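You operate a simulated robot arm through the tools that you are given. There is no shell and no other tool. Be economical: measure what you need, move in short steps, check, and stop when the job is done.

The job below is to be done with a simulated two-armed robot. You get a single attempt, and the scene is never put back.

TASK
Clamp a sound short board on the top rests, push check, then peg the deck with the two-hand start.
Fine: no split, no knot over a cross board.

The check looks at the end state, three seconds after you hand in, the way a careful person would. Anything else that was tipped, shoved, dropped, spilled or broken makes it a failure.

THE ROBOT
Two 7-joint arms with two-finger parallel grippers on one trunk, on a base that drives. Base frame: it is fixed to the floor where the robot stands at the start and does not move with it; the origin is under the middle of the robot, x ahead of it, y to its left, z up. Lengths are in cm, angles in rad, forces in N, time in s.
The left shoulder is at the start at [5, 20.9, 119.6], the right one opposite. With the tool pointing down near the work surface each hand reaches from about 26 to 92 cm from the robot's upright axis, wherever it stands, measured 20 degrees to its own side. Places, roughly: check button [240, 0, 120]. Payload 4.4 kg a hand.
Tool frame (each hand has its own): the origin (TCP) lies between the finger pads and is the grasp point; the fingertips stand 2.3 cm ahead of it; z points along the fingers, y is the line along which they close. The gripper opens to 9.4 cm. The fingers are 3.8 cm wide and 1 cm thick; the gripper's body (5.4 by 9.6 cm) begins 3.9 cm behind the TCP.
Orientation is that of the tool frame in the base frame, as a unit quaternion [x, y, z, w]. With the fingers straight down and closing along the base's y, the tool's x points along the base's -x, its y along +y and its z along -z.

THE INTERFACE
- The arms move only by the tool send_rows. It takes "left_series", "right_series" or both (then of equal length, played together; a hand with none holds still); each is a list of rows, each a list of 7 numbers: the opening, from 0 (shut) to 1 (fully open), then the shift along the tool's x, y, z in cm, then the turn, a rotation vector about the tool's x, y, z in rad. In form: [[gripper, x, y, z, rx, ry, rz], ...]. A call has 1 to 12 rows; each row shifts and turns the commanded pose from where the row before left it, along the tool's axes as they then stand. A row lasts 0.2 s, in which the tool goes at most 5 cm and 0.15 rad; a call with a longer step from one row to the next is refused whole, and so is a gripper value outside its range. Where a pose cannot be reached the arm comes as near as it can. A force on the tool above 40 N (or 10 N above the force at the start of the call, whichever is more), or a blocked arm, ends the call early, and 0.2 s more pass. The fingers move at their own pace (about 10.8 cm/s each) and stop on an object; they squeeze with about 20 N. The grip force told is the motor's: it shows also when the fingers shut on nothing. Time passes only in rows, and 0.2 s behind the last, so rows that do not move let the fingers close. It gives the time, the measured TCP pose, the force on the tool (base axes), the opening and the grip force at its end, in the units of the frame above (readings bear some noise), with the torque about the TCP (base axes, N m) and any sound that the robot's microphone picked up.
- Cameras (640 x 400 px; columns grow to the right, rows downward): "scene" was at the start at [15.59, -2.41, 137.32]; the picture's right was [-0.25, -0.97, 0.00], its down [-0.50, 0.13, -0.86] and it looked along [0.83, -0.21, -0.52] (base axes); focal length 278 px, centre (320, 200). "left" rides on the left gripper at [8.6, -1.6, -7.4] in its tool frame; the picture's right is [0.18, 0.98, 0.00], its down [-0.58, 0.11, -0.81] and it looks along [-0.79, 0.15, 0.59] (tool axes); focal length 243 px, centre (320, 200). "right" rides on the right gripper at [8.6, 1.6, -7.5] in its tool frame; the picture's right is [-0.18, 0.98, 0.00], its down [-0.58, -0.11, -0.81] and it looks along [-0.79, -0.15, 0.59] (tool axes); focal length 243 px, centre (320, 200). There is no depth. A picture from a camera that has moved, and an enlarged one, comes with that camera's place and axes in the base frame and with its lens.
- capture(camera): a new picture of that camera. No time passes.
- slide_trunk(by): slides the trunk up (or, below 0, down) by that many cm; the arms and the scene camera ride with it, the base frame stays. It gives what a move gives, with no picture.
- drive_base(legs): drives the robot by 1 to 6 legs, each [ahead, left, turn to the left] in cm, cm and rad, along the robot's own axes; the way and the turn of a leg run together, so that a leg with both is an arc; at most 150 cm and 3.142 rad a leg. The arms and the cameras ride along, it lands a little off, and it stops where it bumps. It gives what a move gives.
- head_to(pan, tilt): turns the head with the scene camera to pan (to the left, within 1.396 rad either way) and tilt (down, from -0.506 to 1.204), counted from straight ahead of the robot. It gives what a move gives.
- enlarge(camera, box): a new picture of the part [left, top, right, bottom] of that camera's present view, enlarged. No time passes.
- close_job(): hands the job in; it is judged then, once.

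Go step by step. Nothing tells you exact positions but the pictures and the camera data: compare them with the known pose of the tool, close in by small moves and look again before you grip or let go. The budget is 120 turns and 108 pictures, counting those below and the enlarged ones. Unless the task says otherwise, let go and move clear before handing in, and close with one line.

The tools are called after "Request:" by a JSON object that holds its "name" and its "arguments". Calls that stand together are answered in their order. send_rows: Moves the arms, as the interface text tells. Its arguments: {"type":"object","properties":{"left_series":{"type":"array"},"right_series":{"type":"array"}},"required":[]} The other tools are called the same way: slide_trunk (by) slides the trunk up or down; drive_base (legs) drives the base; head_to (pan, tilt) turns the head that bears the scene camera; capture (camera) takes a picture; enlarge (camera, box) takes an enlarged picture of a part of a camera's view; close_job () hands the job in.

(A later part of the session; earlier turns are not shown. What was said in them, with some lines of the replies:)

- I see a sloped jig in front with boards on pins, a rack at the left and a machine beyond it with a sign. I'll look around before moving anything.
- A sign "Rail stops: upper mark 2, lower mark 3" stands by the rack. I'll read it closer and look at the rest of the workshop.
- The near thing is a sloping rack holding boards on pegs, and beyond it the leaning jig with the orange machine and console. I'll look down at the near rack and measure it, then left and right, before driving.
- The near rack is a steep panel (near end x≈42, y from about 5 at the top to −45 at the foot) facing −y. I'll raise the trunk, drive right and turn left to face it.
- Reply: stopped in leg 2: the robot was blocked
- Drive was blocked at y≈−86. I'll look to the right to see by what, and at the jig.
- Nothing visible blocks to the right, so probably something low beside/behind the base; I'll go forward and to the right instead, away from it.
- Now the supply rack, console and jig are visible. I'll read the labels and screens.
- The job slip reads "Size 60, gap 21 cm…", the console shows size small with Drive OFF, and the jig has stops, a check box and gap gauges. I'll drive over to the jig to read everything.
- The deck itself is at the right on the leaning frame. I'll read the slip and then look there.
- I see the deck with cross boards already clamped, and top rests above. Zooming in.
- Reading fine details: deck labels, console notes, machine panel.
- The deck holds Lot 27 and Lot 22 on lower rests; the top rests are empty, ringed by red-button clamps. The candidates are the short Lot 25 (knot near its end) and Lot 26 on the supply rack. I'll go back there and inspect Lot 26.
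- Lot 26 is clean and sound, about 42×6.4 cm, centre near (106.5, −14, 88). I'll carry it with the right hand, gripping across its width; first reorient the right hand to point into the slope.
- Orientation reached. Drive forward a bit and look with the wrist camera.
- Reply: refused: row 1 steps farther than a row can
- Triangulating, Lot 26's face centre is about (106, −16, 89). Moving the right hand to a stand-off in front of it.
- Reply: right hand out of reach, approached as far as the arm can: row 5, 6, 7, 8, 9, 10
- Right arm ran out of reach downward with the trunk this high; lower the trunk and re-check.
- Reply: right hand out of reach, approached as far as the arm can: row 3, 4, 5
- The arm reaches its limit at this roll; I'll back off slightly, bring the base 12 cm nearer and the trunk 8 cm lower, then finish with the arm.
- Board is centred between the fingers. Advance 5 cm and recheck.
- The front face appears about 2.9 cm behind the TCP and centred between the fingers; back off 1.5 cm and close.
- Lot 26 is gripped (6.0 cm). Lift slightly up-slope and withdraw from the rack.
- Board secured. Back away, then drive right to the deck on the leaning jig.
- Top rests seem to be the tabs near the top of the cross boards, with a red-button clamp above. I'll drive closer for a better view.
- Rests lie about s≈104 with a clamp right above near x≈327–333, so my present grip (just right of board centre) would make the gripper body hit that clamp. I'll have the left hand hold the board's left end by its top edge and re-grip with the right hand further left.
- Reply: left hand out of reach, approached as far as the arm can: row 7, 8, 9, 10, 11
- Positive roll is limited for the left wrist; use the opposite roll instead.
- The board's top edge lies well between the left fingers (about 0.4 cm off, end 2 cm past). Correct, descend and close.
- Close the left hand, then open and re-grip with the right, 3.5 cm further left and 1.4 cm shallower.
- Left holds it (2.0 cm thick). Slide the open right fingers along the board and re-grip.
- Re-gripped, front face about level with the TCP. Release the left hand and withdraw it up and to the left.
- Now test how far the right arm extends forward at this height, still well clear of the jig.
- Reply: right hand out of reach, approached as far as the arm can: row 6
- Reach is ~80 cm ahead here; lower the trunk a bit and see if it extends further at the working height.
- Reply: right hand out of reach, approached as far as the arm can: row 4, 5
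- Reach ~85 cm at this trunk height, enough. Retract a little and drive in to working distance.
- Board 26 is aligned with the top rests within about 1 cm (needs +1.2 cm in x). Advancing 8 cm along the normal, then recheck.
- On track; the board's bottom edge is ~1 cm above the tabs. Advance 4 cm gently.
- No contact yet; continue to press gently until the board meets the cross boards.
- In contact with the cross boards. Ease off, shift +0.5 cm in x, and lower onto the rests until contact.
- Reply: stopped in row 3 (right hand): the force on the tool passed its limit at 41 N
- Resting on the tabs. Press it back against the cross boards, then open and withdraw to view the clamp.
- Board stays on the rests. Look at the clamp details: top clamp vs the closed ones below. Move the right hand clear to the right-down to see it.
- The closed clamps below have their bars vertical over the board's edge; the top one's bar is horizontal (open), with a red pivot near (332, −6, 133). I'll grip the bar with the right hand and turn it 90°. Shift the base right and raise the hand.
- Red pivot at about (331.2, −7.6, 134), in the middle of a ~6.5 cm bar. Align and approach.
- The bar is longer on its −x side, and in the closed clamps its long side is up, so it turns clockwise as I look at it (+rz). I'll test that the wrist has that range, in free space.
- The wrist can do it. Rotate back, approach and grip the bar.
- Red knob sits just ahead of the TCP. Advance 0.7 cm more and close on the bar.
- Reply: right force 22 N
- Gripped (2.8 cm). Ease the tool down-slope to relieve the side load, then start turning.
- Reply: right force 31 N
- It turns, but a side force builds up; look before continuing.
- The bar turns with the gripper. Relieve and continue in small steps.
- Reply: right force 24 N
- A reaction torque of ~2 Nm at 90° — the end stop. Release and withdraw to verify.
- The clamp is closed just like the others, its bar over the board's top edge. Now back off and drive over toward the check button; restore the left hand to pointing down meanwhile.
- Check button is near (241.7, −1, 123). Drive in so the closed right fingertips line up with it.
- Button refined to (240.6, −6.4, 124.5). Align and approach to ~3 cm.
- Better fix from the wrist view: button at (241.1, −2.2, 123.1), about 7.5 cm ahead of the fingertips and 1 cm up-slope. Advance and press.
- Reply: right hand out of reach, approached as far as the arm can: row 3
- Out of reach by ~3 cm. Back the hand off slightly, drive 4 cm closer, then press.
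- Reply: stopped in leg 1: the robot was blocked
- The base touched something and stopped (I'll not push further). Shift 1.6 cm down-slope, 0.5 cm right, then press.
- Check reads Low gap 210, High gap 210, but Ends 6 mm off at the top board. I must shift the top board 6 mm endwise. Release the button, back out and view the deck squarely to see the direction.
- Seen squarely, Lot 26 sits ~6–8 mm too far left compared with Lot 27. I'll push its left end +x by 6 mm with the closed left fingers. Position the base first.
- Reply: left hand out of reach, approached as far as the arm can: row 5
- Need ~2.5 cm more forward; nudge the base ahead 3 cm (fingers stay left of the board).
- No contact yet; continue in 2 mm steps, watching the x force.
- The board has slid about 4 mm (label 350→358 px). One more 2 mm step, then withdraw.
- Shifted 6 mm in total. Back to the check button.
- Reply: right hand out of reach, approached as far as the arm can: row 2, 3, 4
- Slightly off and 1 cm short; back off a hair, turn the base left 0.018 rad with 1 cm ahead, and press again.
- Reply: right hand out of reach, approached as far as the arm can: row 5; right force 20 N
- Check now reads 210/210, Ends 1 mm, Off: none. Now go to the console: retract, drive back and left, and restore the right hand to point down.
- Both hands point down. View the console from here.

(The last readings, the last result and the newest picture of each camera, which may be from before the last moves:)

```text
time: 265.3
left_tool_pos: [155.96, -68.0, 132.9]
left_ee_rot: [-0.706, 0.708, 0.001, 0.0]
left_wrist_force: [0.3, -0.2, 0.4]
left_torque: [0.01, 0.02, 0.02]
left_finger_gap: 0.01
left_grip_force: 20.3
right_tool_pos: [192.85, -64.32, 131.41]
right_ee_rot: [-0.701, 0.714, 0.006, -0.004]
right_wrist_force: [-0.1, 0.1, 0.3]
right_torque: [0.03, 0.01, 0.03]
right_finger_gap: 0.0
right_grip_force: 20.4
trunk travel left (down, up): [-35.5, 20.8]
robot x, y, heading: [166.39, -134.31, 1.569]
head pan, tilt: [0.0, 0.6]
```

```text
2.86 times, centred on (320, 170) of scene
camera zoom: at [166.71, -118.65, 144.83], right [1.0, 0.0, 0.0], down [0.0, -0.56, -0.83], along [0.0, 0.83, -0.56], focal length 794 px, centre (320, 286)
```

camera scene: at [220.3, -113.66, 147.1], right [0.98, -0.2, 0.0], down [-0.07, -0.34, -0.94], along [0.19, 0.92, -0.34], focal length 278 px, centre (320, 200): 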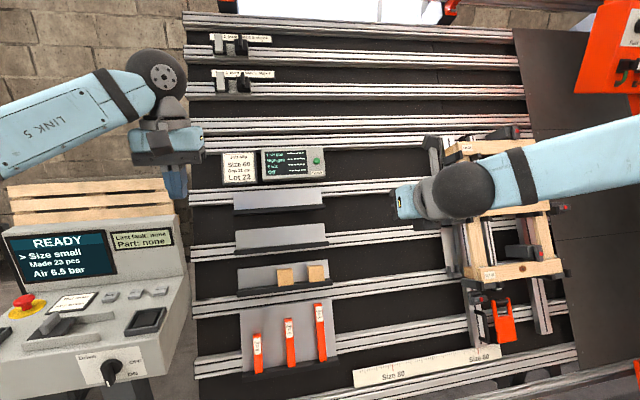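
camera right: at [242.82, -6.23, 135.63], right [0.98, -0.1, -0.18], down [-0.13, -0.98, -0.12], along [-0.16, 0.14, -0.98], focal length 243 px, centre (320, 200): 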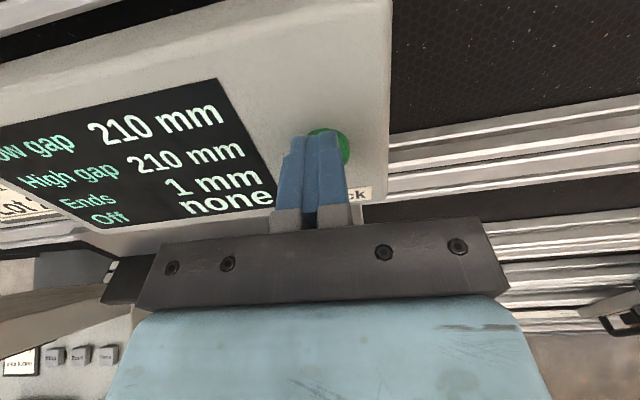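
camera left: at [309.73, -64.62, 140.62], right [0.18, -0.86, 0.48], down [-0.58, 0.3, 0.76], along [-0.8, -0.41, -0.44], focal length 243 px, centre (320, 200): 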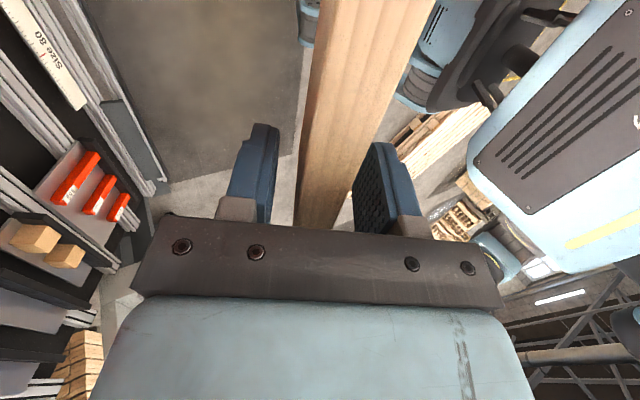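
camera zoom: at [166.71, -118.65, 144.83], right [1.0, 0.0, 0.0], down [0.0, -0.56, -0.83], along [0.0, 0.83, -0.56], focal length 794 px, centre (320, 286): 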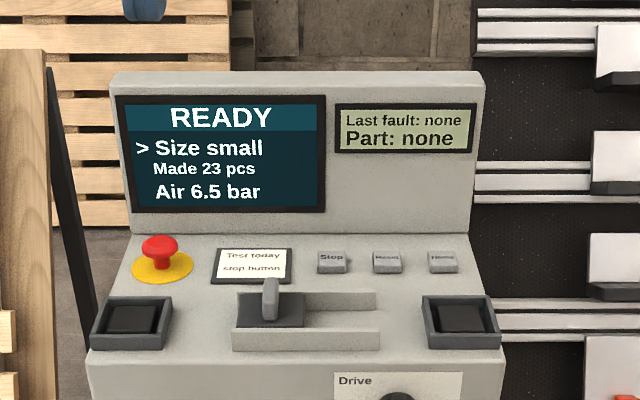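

Pads are near (144, −42.4, 88) and (183.3, −42.6, 88). Drive so that both hands stand over them, then lower.

Request:
{"name": "drive_base", "arguments": {"legs": [[24, 10.6, 0]]}}

Request:
{"name": "slide_trunk", "arguments": {"by": -20}}

```text
time: 267.2
left_tool_pos: [145.52, -43.53, 133.01]
left_ee_rot: [-0.705, 0.709, 0.002, 0.001]
left_wrist_force: [0.4, -1.1, 0.7]
left_torque: [0.0, -0.03, 0.0]
left_finger_gap: 0.0
left_grip_force: 20.5
right_tool_pos: [182.45, -40.05, 131.34]
right_ee_rot: [-0.7, 0.714, 0.007, -0.005]
right_wrist_force: [-1.0, -0.6, 0.6]
right_torque: [0.01, -0.01, 0.01]
right_finger_gap: 0.0
right_grip_force: 20.6
trunk travel left (down, up): [-35.5, 20.8]
robot x, y, heading: [156.12, -109.8, 1.567]
head pan, tilt: [0.0, 0.6]
```

```text
time: 269.3
left_tool_pos: [145.53, -43.67, 112.93]
left_ee_rot: [-0.705, 0.709, 0.001, 0.002]
left_wrist_force: [0.3, -0.7, 0.1]
left_torque: [-0.03, -0.01, -0.02]
left_finger_gap: 0.0
left_grip_force: 20.6
right_tool_pos: [182.31, -39.94, 111.45]
right_ee_rot: [-0.7, 0.714, 0.007, -0.006]
right_wrist_force: [-1.3, -0.4, 0.5]
right_torque: [-0.01, -0.02, -0.03]
right_finger_gap: 0.0
right_grip_force: 20.0
trunk travel left (down, up): [-15.5, 40.8]
robot x, y, heading: [155.73, -109.69, 1.562]
head pan, tilt: [0.0, 0.6]
```

Request:
{"name": "send_rows", "arguments": {"left_series": [[0, -1.3, 1.4, 0, 0, 0, 0], [0, 0, 0, 4, 0, 0, 0], [0, 0, 0, 4, 0, 0, 0], [0, 0, 0, 4, 0, 0, 0], [0, 0, 0, 2.9, 0, 0, 0], [0, 0, 0, 0, 0, 0, 0]], "right_series": [[0, 2.7, -1.0, 0, 0, 0, 0], [0, 0, 0, 4, 0, 0, 0], [0, 0, 0, 4, 0, 0, 0], [0, 0, 0, 4, 0, 0, 0], [0, 0, 0, 1.4, 0, 0, 0], [0, 0, 0, 0, 0, 0, 0]]}}

Request:
{"name": "capture", "arguments": {"camera": "left"}}

Request:
{"name": "capture", "arguments": {"camera": "right"}}

```text
time: 270.7
left_tool_pos: [143.95, -42.47, 97.94]
left_ee_rot: [-0.705, 0.709, 0.0, 0.0]
left_wrist_force: [-0.9, 0.1, -0.3]
left_torque: [0.01, -0.01, 0.02]
left_finger_gap: 0.0
left_grip_force: 19.6
right_tool_pos: [183.19, -42.77, 97.81]
right_ee_rot: [-0.7, 0.714, 0.007, -0.004]
right_wrist_force: [0.5, 0.2, -0.1]
right_torque: [0.0, -0.04, -0.04]
right_finger_gap: 0.0
right_grip_force: 19.7
trunk travel left (down, up): [-15.5, 40.8]
robot x, y, heading: [155.85, -109.87, 1.566]
head pan, tilt: [0.0, 0.6]
```

```text
5 pictures are left
camera left: at [145.44, -51.14, 105.48], right [-0.98, -0.18, 0.0], down [-0.11, 0.58, 0.81], along [-0.14, 0.79, -0.59], focal length 243 px, centre (320, 200)
```

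left: 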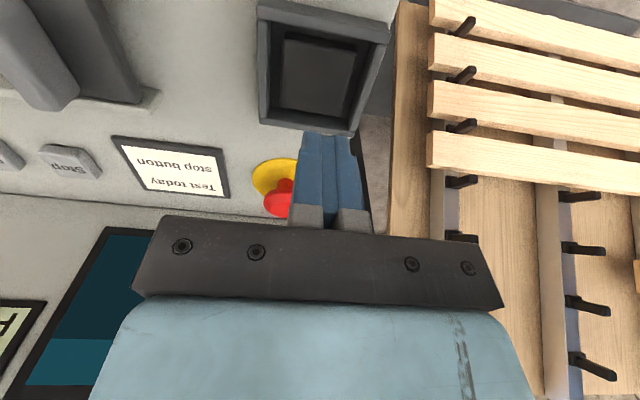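

```text
4 pictures are left
camera right: at [181.4, -51.39, 105.26], right [-0.98, 0.2, 0.02], down [0.13, 0.58, 0.81], along [0.16, 0.79, -0.59], focal length 243 px, centre (320, 200)
```

right: 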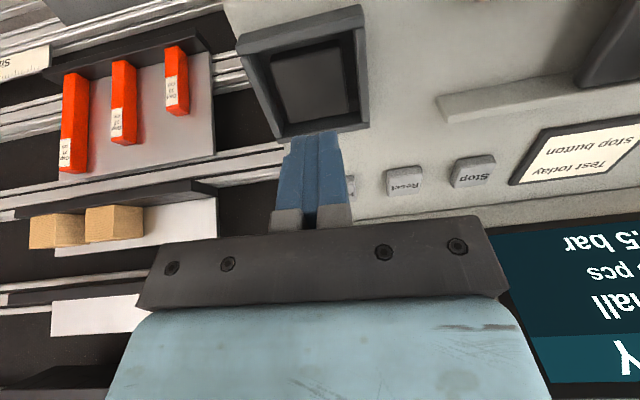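

Both pads nearly under the fingertips; small corrections (left +0.35 x; right +0.85 x, +0.5 y) and descend 5.5 cm.

Request:
{"name": "send_rows", "arguments": {"left_series": [[0, 0, -0.35, 2, 0, 0, 0], [0, 0, 0, 2, 0, 0, 0], [0, 0, 0, 1.5, 0, 0, 0], [0, 0, 0, 0, 0, 0, 0]], "right_series": [[0, -0.5, -0.85, 2, 0, 0, 0], [0, 0, 0, 2, 0, 0, 0], [0, 0, 0, 1.5, 0, 0, 0], [0, 0, 0, 0, 0, 0, 0]]}}

Request:
{"name": "capture", "arguments": {"camera": "left"}}

Request:
{"name": "capture", "arguments": {"camera": "right"}}

```text
time: 271.7
left_tool_pos: [144.39, -42.42, 92.49]
left_ee_rot: [-0.705, 0.709, 0.002, 0.001]
left_wrist_force: [0.3, 0.1, 0.4]
left_torque: [0.0, -0.01, -0.01]
left_finger_gap: 0.01
left_grip_force: 19.8
right_tool_pos: [183.86, -42.06, 92.43]
right_ee_rot: [-0.7, 0.714, 0.006, -0.004]
right_wrist_force: [0.9, -0.2, 0.3]
right_torque: [-0.03, 0.0, -0.03]
right_finger_gap: 0.0
right_grip_force: 19.9
trunk travel left (down, up): [-15.5, 40.8]
robot x, y, heading: [155.74, -109.53, 1.56]
head pan, tilt: [0.0, 0.6]
```

```text
3 pictures are left
camera left: at [145.83, -51.04, 100.11], right [-0.98, -0.18, 0.0], down [-0.11, 0.58, 0.81], along [-0.14, 0.8, -0.59], focal length 243 px, centre (320, 200)
```

left: 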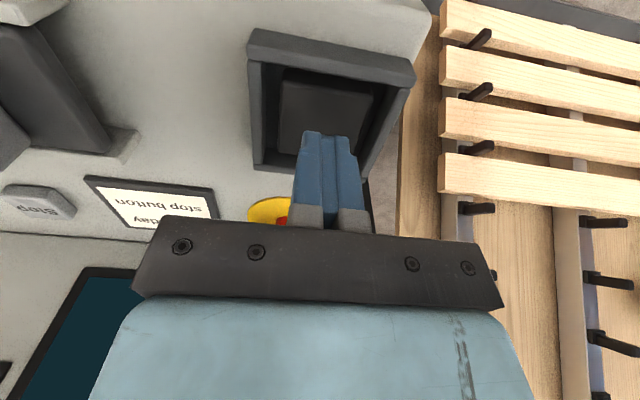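

```text
2 pictures are left
camera right: at [182.17, -50.68, 99.83], right [-0.98, 0.21, 0.02], down [0.13, 0.58, 0.81], along [0.16, 0.79, -0.59], focal length 243 px, centre (320, 200)
```

right: 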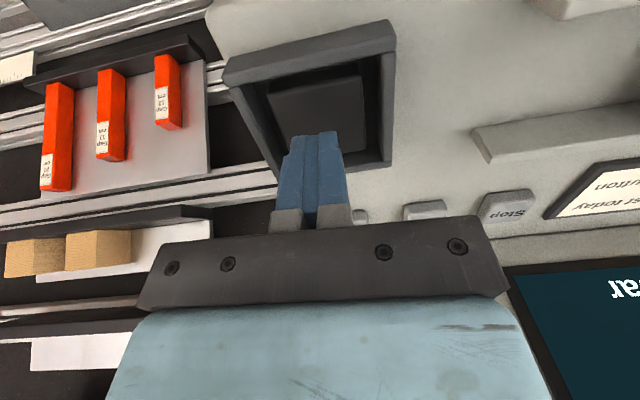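

Both fingertips are centred over the pads, ~2.9 cm above. Press both together and hold.

Request:
{"name": "send_rows", "arguments": {"left_series": [[0, 0, 0.25, 1.2, 0, 0, 0], [0, 0, 0, 1, 0, 0, 0], [0, 0, 0, 0.4, 0, 0, 0], [0, 0, 0, 0.4, 0, 0, 0], [0, 0, 0, 0.4, 0, 0, 0], [0, 0, 0, 0.3, 0, 0, 0], [0, 0, 0, 0, 0, 0, 0], [0, 0, 0, 0, 0, 0, 0], [0, 0, 0, 0, 0, 0, 0], [0, 0, 0, 0, 0, 0, 0]], "right_series": [[0, 0, 0, 1.2, 0, 0, 0], [0, 0, 0, 1, 0, 0, 0], [0, 0, 0, 0.4, 0, 0, 0], [0, 0, 0, 0.4, 0, 0, 0], [0, 0, 0, 0.4, 0, 0, 0], [0, 0, 0, 0.3, 0, 0, 0], [0, 0, 0, 0, 0, 0, 0], [0, 0, 0, 0, 0, 0, 0], [0, 0, 0, 0, 0, 0, 0], [0, 0, 0, 0, 0, 0, 0]]}}

```text
time: 273.9
left_tool_pos: [144.24, -42.54, 89.23]
left_ee_rot: [-0.706, 0.708, 0.002, 0.004]
left_wrist_force: [4.0, 14.7, 31.1]
left_torque: [-0.01, -0.05, 0.05]
left_finger_gap: 0.02
left_grip_force: 20.2
right_tool_pos: [183.67, -42.22, 89.25]
right_ee_rot: [-0.7, 0.714, 0.009, -0.002]
right_wrist_force: [-5.3, 18.2, 32.8]
right_torque: [-0.1, 0.12, -0.06]
right_finger_gap: 0.01
right_grip_force: 19.6
trunk travel left (down, up): [-15.5, 40.8]
robot x, y, heading: [156.16, -109.59, 1.565]
head pan, tilt: [0.0, 0.6]
heard: click, click
```

Both pads clicked. Hold them while the machine works and listen.

Request:
{"name": "send_rows", "arguments": {"left_series": [[0, 0, 0, 0, 0, 0, 0], [0, 0, 0, 0, 0, 0, 0], [0, 0, 0, 0, 0, 0, 0], [0, 0, 0, 0, 0, 0, 0], [0, 0, 0, 0, 0, 0, 0], [0, 0, 0, 0, 0, 0, 0], [0, 0, 0, 0, 0, 0, 0], [0, 0, 0, 0, 0, 0, 0], [0, 0, 0, 0, 0, 0, 0], [0, 0, 0, 0, 0, 0, 0], [0, 0, 0, 0, 0, 0, 0], [0, 0, 0, 0, 0, 0, 0]]}}

Request:
{"name": "capture", "arguments": {"camera": "scene"}}

```text
time: 276.5
left_tool_pos: [144.18, -42.66, 89.24]
left_ee_rot: [-0.705, 0.709, 0.003, 0.004]
left_wrist_force: [-2.5, 9.8, 30.5]
left_torque: [-0.16, 0.07, 0.0]
left_finger_gap: 0.01
left_grip_force: 20.1
right_tool_pos: [183.74, -42.43, 89.3]
right_ee_rot: [-0.699, 0.715, 0.009, -0.002]
right_wrist_force: [0.1, 8.7, 32.0]
right_torque: [-0.33, -0.01, -0.04]
right_finger_gap: 0.01
right_grip_force: 20.3
trunk travel left (down, up): [-15.5, 40.8]
robot x, y, heading: [155.99, -109.72, 1.563]
head pan, tilt: [0.0, 0.6]
```

```text
1 pictures are left
camera scene: at [156.03, -94.75, 124.92], right [1.0, -0.01, 0.0], down [0.0, -0.56, -0.83], along [0.01, 0.83, -0.56], focal length 278 px, centre (320, 200)
```

scene: 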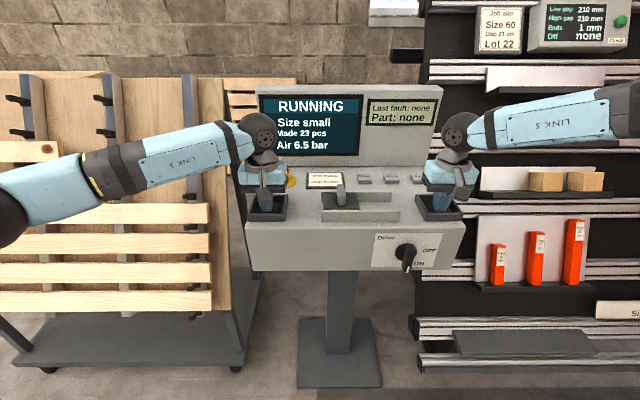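

The screen shows RUNNING. Keep holding until the cycle ends.

Request:
{"name": "send_rows", "arguments": {"left_series": [[0, 0, 0, 0, 0, 0, 0], [0, 0, 0, 0, 0, 0, 0], [0, 0, 0, 0, 0, 0, 0], [0, 0, 0, 0, 0, 0, 0], [0, 0, 0, 0, 0, 0, 0], [0, 0, 0, 0, 0, 0, 0], [0, 0, 0, 0, 0, 0, 0], [0, 0, 0, 0, 0, 0, 0], [0, 0, 0, 0, 0, 0, 0], [0, 0, 0, 0, 0, 0, 0], [0, 0, 0, 0, 0, 0, 0], [0, 0, 0, 0, 0, 0, 0]]}}

Request:
{"name": "send_rows", "arguments": {"left_series": [[0, 0, 0, 0, 0, 0, 0], [0, 0, 0, 0, 0, 0, 0], [0, 0, 0, 0, 0, 0, 0], [0, 0, 0, 0, 0, 0, 0], [0, 0, 0, 0, 0, 0, 0], [0, 0, 0, 0, 0, 0, 0], [0, 0, 0, 0, 0, 0, 0], [0, 0, 0, 0, 0, 0, 0], [0, 0, 0, 0, 0, 0, 0], [0, 0, 0, 0, 0, 0, 0], [0, 0, 0, 0, 0, 0, 0], [0, 0, 0, 0, 0, 0, 0]]}}

Request:
{"name": "send_rows", "arguments": {"left_series": [[0, 0, 0, 0, 0, 0, 0], [0, 0, 0, 0, 0, 0, 0], [0, 0, 0, 0, 0, 0, 0], [0, 0, 0, 0, 0, 0, 0], [0, 0, 0, 0, 0, 0, 0], [0, 0, 0, 0, 0, 0, 0], [0, 0, 0, 0, 0, 0, 0], [0, 0, 0, 0, 0, 0, 0], [0, 0, 0, 0, 0, 0, 0], [0, 0, 0, 0, 0, 0, 0], [0, 0, 0, 0, 0, 0, 0], [0, 0, 0, 0, 0, 0, 0]]}}

Request:
{"name": "send_rows", "arguments": {"left_series": [[0, 0, 0, 0, 0, 0, 0], [0, 0, 0, 0, 0, 0, 0], [0, 0, 0, 0, 0, 0, 0], [0, 0, 0, 0, 0, 0, 0], [0, 0, 0, 0, 0, 0, 0], [0, 0, 0, 0, 0, 0, 0], [0, 0, 0, 0, 0, 0, 0], [0, 0, 0, 0, 0, 0, 0], [0, 0, 0, 0, 0, 0, 0], [0, 0, 0, 0, 0, 0, 0], [0, 0, 0, 0, 0, 0, 0], [0, 0, 0, 0, 0, 0, 0]]}}

```text
time: 279.1
left_tool_pos: [144.25, -42.63, 89.19]
left_ee_rot: [-0.706, 0.708, 0.002, 0.004]
left_wrist_force: [-3.0, 8.0, 29.4]
left_torque: [-0.19, 0.06, -0.02]
left_finger_gap: 0.0
left_grip_force: 19.7
right_tool_pos: [183.84, -42.44, 89.22]
right_ee_rot: [-0.7, 0.714, 0.009, -0.002]
right_wrist_force: [1.4, 6.4, 32.6]
right_torque: [-0.32, -0.07, 0.04]
right_finger_gap: 0.0
right_grip_force: 20.4
trunk travel left (down, up): [-15.5, 40.8]
robot x, y, heading: [156.02, -109.67, 1.573]
head pan, tilt: [0.0, 0.6]
```

```text
time: 281.7
left_tool_pos: [144.22, -42.68, 89.2]
left_ee_rot: [-0.705, 0.709, 0.002, 0.004]
left_wrist_force: [-2.6, 5.3, 29.8]
left_torque: [-0.24, 0.01, -0.03]
left_finger_gap: 0.0
left_grip_force: 19.8
right_tool_pos: [183.85, -42.45, 89.28]
right_ee_rot: [-0.7, 0.714, 0.01, -0.002]
right_wrist_force: [0.7, 5.5, 32.4]
right_torque: [-0.4, -0.05, -0.03]
right_finger_gap: 0.01
right_grip_force: 19.9
trunk travel left (down, up): [-15.5, 40.8]
robot x, y, heading: [155.69, -109.63, 1.56]
head pan, tilt: [0.0, 0.6]
```

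```text
time: 284.3
left_tool_pos: [144.23, -42.59, 89.45]
left_ee_rot: [-0.705, 0.709, 0.003, 0.005]
left_wrist_force: [0.1, 2.5, 27.3]
left_torque: [-0.24, 0.04, -0.06]
left_finger_gap: 0.0
left_grip_force: 19.9
right_tool_pos: [183.81, -42.43, 89.29]
right_ee_rot: [-0.7, 0.715, 0.01, -0.002]
right_wrist_force: [-0.8, 3.8, 31.1]
right_torque: [-0.38, -0.02, -0.04]
right_finger_gap: 0.02
right_grip_force: 20.5
trunk travel left (down, up): [-15.5, 40.8]
robot x, y, heading: [156.15, -109.73, 1.562]
head pan, tilt: [0.0, 0.6]
```

```text
time: 286.9
left_tool_pos: [144.23, -42.68, 89.28]
left_ee_rot: [-0.705, 0.709, 0.002, 0.003]
left_wrist_force: [0.3, 1.3, 25.8]
left_torque: [-0.32, 0.02, 0.0]
left_finger_gap: 0.0
left_grip_force: 19.9
right_tool_pos: [183.7, -42.57, 89.31]
right_ee_rot: [-0.7, 0.714, 0.01, -0.001]
right_wrist_force: [-1.4, 4.2, 31.4]
right_torque: [-0.46, -0.01, -0.01]
right_finger_gap: 0.0
right_grip_force: 20.2
trunk travel left (down, up): [-15.5, 40.8]
robot x, y, heading: [155.7, -109.83, 1.567]
head pan, tilt: [0.0, 0.6]
```

Still no end sound; keep holding, pressing slightly to keep contact.

Request:
{"name": "send_rows", "arguments": {"left_series": [[0, 0, 0, 0.1, 0, 0, 0], [0, 0, 0, 0, 0, 0, 0], [0, 0, 0, 0, 0, 0, 0], [0, 0, 0, 0, 0, 0, 0], [0, 0, 0, 0, 0, 0, 0], [0, 0, 0, 0, 0, 0, 0], [0, 0, 0, 0, 0, 0, 0], [0, 0, 0, 0, 0, 0, 0], [0, 0, 0, 0, 0, 0, 0], [0, 0, 0, 0, 0, 0, 0], [0, 0, 0, 0, 0, 0, 0], [0, 0, 0, 0, 0, 0, 0]]}}

Request:
{"name": "send_rows", "arguments": {"left_series": [[0, 0, 0, 0, 0, 0, 0], [0, 0, 0, 0, 0, 0, 0], [0, 0, 0, 0, 0, 0, 0], [0, 0, 0, 0, 0, 0, 0], [0, 0, 0, 0, 0, 0, 0], [0, 0, 0, 0, 0, 0, 0], [0, 0, 0, 0, 0, 0, 0], [0, 0, 0, 0, 0, 0, 0], [0, 0, 0, 0, 0, 0, 0], [0, 0, 0, 0, 0, 0, 0], [0, 0, 0, 0, 0, 0, 0], [0, 0, 0, 0, 0, 0, 0]]}}

Request:
{"name": "send_rows", "arguments": {"left_series": [[0, 0, 0, 0, 0, 0, 0], [0, 0, 0, 0, 0, 0, 0], [0, 0, 0, 0, 0, 0, 0], [0, 0, 0, 0, 0, 0, 0], [0, 0, 0, 0, 0, 0, 0], [0, 0, 0, 0, 0, 0, 0], [0, 0, 0, 0, 0, 0, 0], [0, 0, 0, 0, 0, 0, 0], [0, 0, 0, 0, 0, 0, 0], [0, 0, 0, 0, 0, 0, 0], [0, 0, 0, 0, 0, 0, 0], [0, 0, 0, 0, 0, 0, 0]]}}

Request:
{"name": "send_rows", "arguments": {"left_series": [[0, 0, 0, 0, 0, 0, 0], [0, 0, 0, 0, 0, 0, 0], [0, 0, 0, 0, 0, 0, 0], [0, 0, 0, 0, 0, 0, 0], [0, 0, 0, 0, 0, 0, 0], [0, 0, 0, 0, 0, 0, 0], [0, 0, 0, 0, 0, 0, 0], [0, 0, 0, 0, 0, 0, 0], [0, 0, 0, 0, 0, 0, 0], [0, 0, 0, 0, 0, 0, 0], [0, 0, 0, 0, 0, 0, 0], [0, 0, 0, 0, 0, 0, 0]]}}

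Request:
{"name": "send_rows", "arguments": {"left_series": [[0, 0, 0, 0, 0, 0, 0], [0, 0, 0, 0, 0, 0, 0], [0, 0, 0, 0, 0, 0, 0], [0, 0, 0, 0, 0, 0, 0], [0, 0, 0, 0, 0, 0, 0], [0, 0, 0, 0, 0, 0, 0], [0, 0, 0, 0, 0, 0, 0], [0, 0, 0, 0, 0, 0, 0], [0, 0, 0, 0, 0, 0, 0], [0, 0, 0, 0, 0, 0, 0], [0, 0, 0, 0, 0, 0, 0], [0, 0, 0, 0, 0, 0, 0]]}}

Request:
{"name": "send_rows", "arguments": {"left_series": [[0, 0, 0, 0, 0, 0, 0], [0, 0, 0, 0, 0, 0, 0], [0, 0, 0, 0, 0, 0, 0], [0, 0, 0, 0, 0, 0, 0], [0, 0, 0, 0, 0, 0, 0], [0, 0, 0, 0, 0, 0, 0], [0, 0, 0, 0, 0, 0, 0], [0, 0, 0, 0, 0, 0, 0], [0, 0, 0, 0, 0, 0, 0], [0, 0, 0, 0, 0, 0, 0], [0, 0, 0, 0, 0, 0, 0], [0, 0, 0, 0, 0, 0, 0]]}}

```text
time: 289.5
left_tool_pos: [144.29, -42.72, 89.27]
left_ee_rot: [-0.705, 0.709, 0.002, 0.004]
left_wrist_force: [-2.0, 2.5, 34.2]
left_torque: [-0.41, 0.09, 0.03]
left_finger_gap: 0.0
left_grip_force: 20.0
right_tool_pos: [183.85, -42.43, 89.27]
right_ee_rot: [-0.699, 0.715, 0.009, -0.002]
right_wrist_force: [-0.2, 6.5, 30.0]
right_torque: [-0.31, 0.0, -0.01]
right_finger_gap: 0.01
right_grip_force: 20.2
trunk travel left (down, up): [-15.5, 40.8]
robot x, y, heading: [156.16, -109.69, 1.559]
head pan, tilt: [0.0, 0.6]
```

```text
time: 292.1
left_tool_pos: [144.39, -42.76, 89.26]
left_ee_rot: [-0.705, 0.709, 0.004, 0.004]
left_wrist_force: [-1.3, 2.9, 33.7]
left_torque: [-0.37, 0.05, -0.04]
left_finger_gap: 0.02
left_grip_force: 19.9
right_tool_pos: [183.77, -42.56, 89.31]
right_ee_rot: [-0.7, 0.714, 0.01, -0.001]
right_wrist_force: [-0.8, 2.8, 29.3]
right_torque: [-0.38, 0.01, -0.02]
right_finger_gap: 0.01
right_grip_force: 20.0
trunk travel left (down, up): [-15.5, 40.8]
robot x, y, heading: [155.85, -109.96, 1.561]
head pan, tilt: [0.0, 0.6]
```

```text
time: 294.7
left_tool_pos: [144.26, -42.75, 89.14]
left_ee_rot: [-0.705, 0.709, 0.003, 0.004]
left_wrist_force: [-0.7, 2.8, 32.5]
left_torque: [-0.39, 0.03, -0.05]
left_finger_gap: 0.03
left_grip_force: 20.1
right_tool_pos: [183.85, -42.62, 89.27]
right_ee_rot: [-0.699, 0.715, 0.01, -0.002]
right_wrist_force: [-0.6, 0.9, 28.9]
right_torque: [-0.42, -0.01, 0.0]
right_finger_gap: 0.0
right_grip_force: 19.9
trunk travel left (down, up): [-15.5, 40.8]
robot x, y, heading: [156.11, -109.5, 1.563]
head pan, tilt: [0.0, 0.6]
```

```text
time: 297.3
left_tool_pos: [144.3, -42.79, 89.29]
left_ee_rot: [-0.705, 0.709, 0.003, 0.005]
left_wrist_force: [-1.6, 1.3, 33.5]
left_torque: [-0.39, 0.08, -0.01]
left_finger_gap: 0.02
left_grip_force: 20.0
right_tool_pos: [183.88, -42.6, 89.19]
right_ee_rot: [-0.699, 0.715, 0.01, -0.002]
right_wrist_force: [-1.3, 1.0, 28.4]
right_torque: [-0.43, 0.03, -0.02]
right_finger_gap: 0.0
right_grip_force: 19.8
trunk travel left (down, up): [-15.5, 40.8]
robot x, y, heading: [155.87, -109.88, 1.568]
head pan, tilt: [0.0, 0.6]
```

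```text
time: 299.9
left_tool_pos: [144.3, -42.7, 89.24]
left_ee_rot: [-0.706, 0.709, 0.002, 0.005]
left_wrist_force: [-0.3, 0.0, 32.1]
left_torque: [-0.41, 0.04, -0.01]
left_finger_gap: 0.0
left_grip_force: 20.1
right_tool_pos: [183.87, -42.44, 89.29]
right_ee_rot: [-0.7, 0.714, 0.01, -0.001]
right_wrist_force: [-0.5, 0.6, 29.0]
right_torque: [-0.43, 0.05, -0.02]
right_finger_gap: 0.0
right_grip_force: 20.0
trunk travel left (down, up): [-15.5, 40.8]
robot x, y, heading: [155.95, -109.81, 1.564]
head pan, tilt: [0.0, 0.6]
```

```text
time: 302.5
left_tool_pos: [144.22, -42.79, 89.26]
left_ee_rot: [-0.706, 0.709, 0.003, 0.005]
left_wrist_force: [0.4, 0.1, 32.5]
left_torque: [-0.41, 0.03, 0.03]
left_finger_gap: 0.0
left_grip_force: 20.1
right_tool_pos: [183.8, -42.59, 89.22]
right_ee_rot: [-0.7, 0.714, 0.01, -0.002]
right_wrist_force: [-1.2, 0.2, 27.6]
right_torque: [-0.41, 0.03, -0.01]
right_finger_gap: 0.0
right_grip_force: 19.8
trunk travel left (down, up): [-15.5, 40.8]
robot x, y, heading: [156.13, -109.61, 1.567]
head pan, tilt: [0.0, 0.6]
```

Turn the head so both the screen and the deck are visible and use the last picture.

Request:
{"name": "head_to", "arguments": {"pan": -0.5, "tilt": 0.4}}

Request:
{"name": "send_rows", "arguments": {"left_series": [[0, 0, 0, 0, 0, 0, 0], [0, 0, 0, 0, 0, 0, 0], [0, 0, 0, 0, 0, 0, 0], [0, 0, 0, 0, 0, 0, 0], [0, 0, 0, 0, 0, 0, 0], [0, 0, 0, 0, 0, 0, 0], [0, 0, 0, 0, 0, 0, 0], [0, 0, 0, 0, 0, 0, 0], [0, 0, 0, 0, 0, 0, 0], [0, 0, 0, 0, 0, 0, 0], [0, 0, 0, 0, 0, 0, 0], [0, 0, 0, 0, 0, 0, 0]]}}

Request:
{"name": "send_rows", "arguments": {"left_series": [[0, 0, 0, 0, 0, 0, 0], [0, 0, 0, 0, 0, 0, 0], [0, 0, 0, 0, 0, 0, 0], [0, 0, 0, 0, 0, 0, 0], [0, 0, 0, 0, 0, 0, 0], [0, 0, 0, 0, 0, 0, 0], [0, 0, 0, 0, 0, 0, 0], [0, 0, 0, 0, 0, 0, 0], [0, 0, 0, 0, 0, 0, 0], [0, 0, 0, 0, 0, 0, 0], [0, 0, 0, 0, 0, 0, 0], [0, 0, 0, 0, 0, 0, 0]]}}

Request:
{"name": "capture", "arguments": {"camera": "scene"}}

```text
time: 303.5
left_tool_pos: [144.26, -42.67, 89.23]
left_ee_rot: [-0.705, 0.709, 0.003, 0.003]
left_wrist_force: [-0.1, 0.0, 33.3]
left_torque: [-0.41, 0.06, -0.01]
left_finger_gap: 0.0
left_grip_force: 20.3
right_tool_pos: [183.75, -42.48, 89.36]
right_ee_rot: [-0.699, 0.715, 0.009, -0.002]
right_wrist_force: [-0.9, 0.5, 27.3]
right_torque: [-0.41, -0.03, -0.02]
right_finger_gap: 0.01
right_grip_force: 19.9
trunk travel left (down, up): [-15.5, 40.8]
robot x, y, heading: [155.8, -109.67, 1.561]
head pan, tilt: [-0.499, 0.4]
```

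```text
time: 306.1
left_tool_pos: [144.38, -42.65, 89.19]
left_ee_rot: [-0.705, 0.71, 0.002, 0.005]
left_wrist_force: [0.2, 0.1, 32.8]
left_torque: [-0.43, 0.04, 0.03]
left_finger_gap: 0.0
left_grip_force: 19.5
right_tool_pos: [183.76, -42.49, 89.27]
right_ee_rot: [-0.699, 0.715, 0.01, -0.002]
right_wrist_force: [-0.4, -0.4, 27.1]
right_torque: [-0.44, 0.0, 0.0]
right_finger_gap: 0.01
right_grip_force: 19.6
trunk travel left (down, up): [-15.5, 40.8]
robot x, y, heading: [155.91, -109.66, 1.564]
head pan, tilt: [-0.499, 0.4]
```

```text
time: 308.7
left_tool_pos: [144.28, -42.65, 89.33]
left_ee_rot: [-0.705, 0.709, 0.002, 0.004]
left_wrist_force: [0.1, 0.2, 33.2]
left_torque: [-0.37, 0.03, -0.01]
left_finger_gap: 0.0
left_grip_force: 19.8
right_tool_pos: [183.87, -42.62, 89.23]
right_ee_rot: [-0.7, 0.715, 0.009, -0.002]
right_wrist_force: [0.5, -0.2, 27.7]
right_torque: [-0.4, -0.01, 0.0]
right_finger_gap: 0.02
right_grip_force: 20.1
trunk travel left (down, up): [-15.5, 40.8]
robot x, y, heading: [155.7, -109.74, 1.564]
head pan, tilt: [-0.499, 0.4]
```

```text
0 pictures are left
camera scene: at [160.5, -95.64, 126.76], right [0.88, -0.48, 0.0], down [-0.19, -0.33, -0.92], along [0.45, 0.81, -0.38], focal length 278 px, centre (320, 200)
```

scene: 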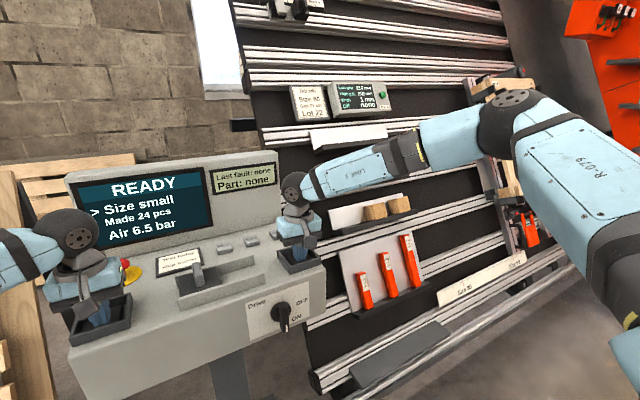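

READY again with "Made 24 pcs" and last fault none: the cycle is done. Lift both hands straight up off the pads and move back clear.

Request:
{"name": "send_rows", "arguments": {"left_series": [[0, 0, 0, -2, 0, 0, 0], [0, 0, 0, -4, 0, 0, 0], [0, 0, 0, -4, 0, 0, 0], [0, 0, 0, -4, 0, 0, 0], [0, 0, 0, -4, 0, 0, 0], [0, 0, 0, 0, 0, 0, 0]], "right_series": [[0, 0, 0, -2, 0, 0, 0], [0, 0, 0, -4, 0, 0, 0], [0, 0, 0, -4, 0, 0, 0], [0, 0, 0, -4, 0, 0, 0], [0, 0, 0, -4, 0, 0, 0], [0, 0, 0, 0, 0, 0, 0]]}}

Request:
{"name": "drive_base", "arguments": {"legs": [[-35, 0, 0]]}}

```text
time: 310.1
left_tool_pos: [143.98, -42.27, 106.82]
left_ee_rot: [-0.705, 0.709, 0.0, 0.001]
left_wrist_force: [-0.4, 0.4, 0.5]
left_torque: [-0.02, -0.01, -0.01]
left_finger_gap: 0.0
left_grip_force: 19.5
right_tool_pos: [183.85, -42.0, 106.58]
right_ee_rot: [-0.699, 0.715, 0.005, -0.005]
right_wrist_force: [-0.3, 0.4, 0.0]
right_torque: [0.0, -0.01, 0.01]
right_finger_gap: 0.0
right_grip_force: 19.8
trunk travel left (down, up): [-15.5, 40.8]
robot x, y, heading: [155.5, -109.49, 1.563]
head pan, tilt: [-0.499, 0.4]
```

```text
time: 312.3
left_tool_pos: [143.56, -76.04, 106.83]
left_ee_rot: [-0.707, 0.708, 0.001, 0.002]
left_wrist_force: [0.7, -0.2, 0.0]
left_torque: [0.0, 0.0, 0.01]
left_finger_gap: 0.0
left_grip_force: 19.6
right_tool_pos: [183.49, -75.64, 106.63]
right_ee_rot: [-0.701, 0.713, 0.006, -0.004]
right_wrist_force: [-0.9, -0.3, 0.2]
right_torque: [-0.01, 0.0, -0.01]
right_finger_gap: 0.01
right_grip_force: 19.6
trunk travel left (down, up): [-15.5, 40.8]
robot x, y, heading: [155.91, -143.42, 1.568]
head pan, tilt: [-0.499, 0.4]
```

The hands are clear of the console, so I'm handing the job in.

Request:
{"name": "close_job", "arguments": {}}

```text
The job is handed in.
```

I clamped Lot 26, a short board with no visible split or knot, on the top rests. The check passed (gaps 210/210 mm, ends 1 mm, off: none), and the two-hand start ran the pegging cycle to completion: Made 24 pcs, no fault. The base bumped something unseen twice (near y −86, once short of the check button); I saw nothing displaced, but could not check for certain.
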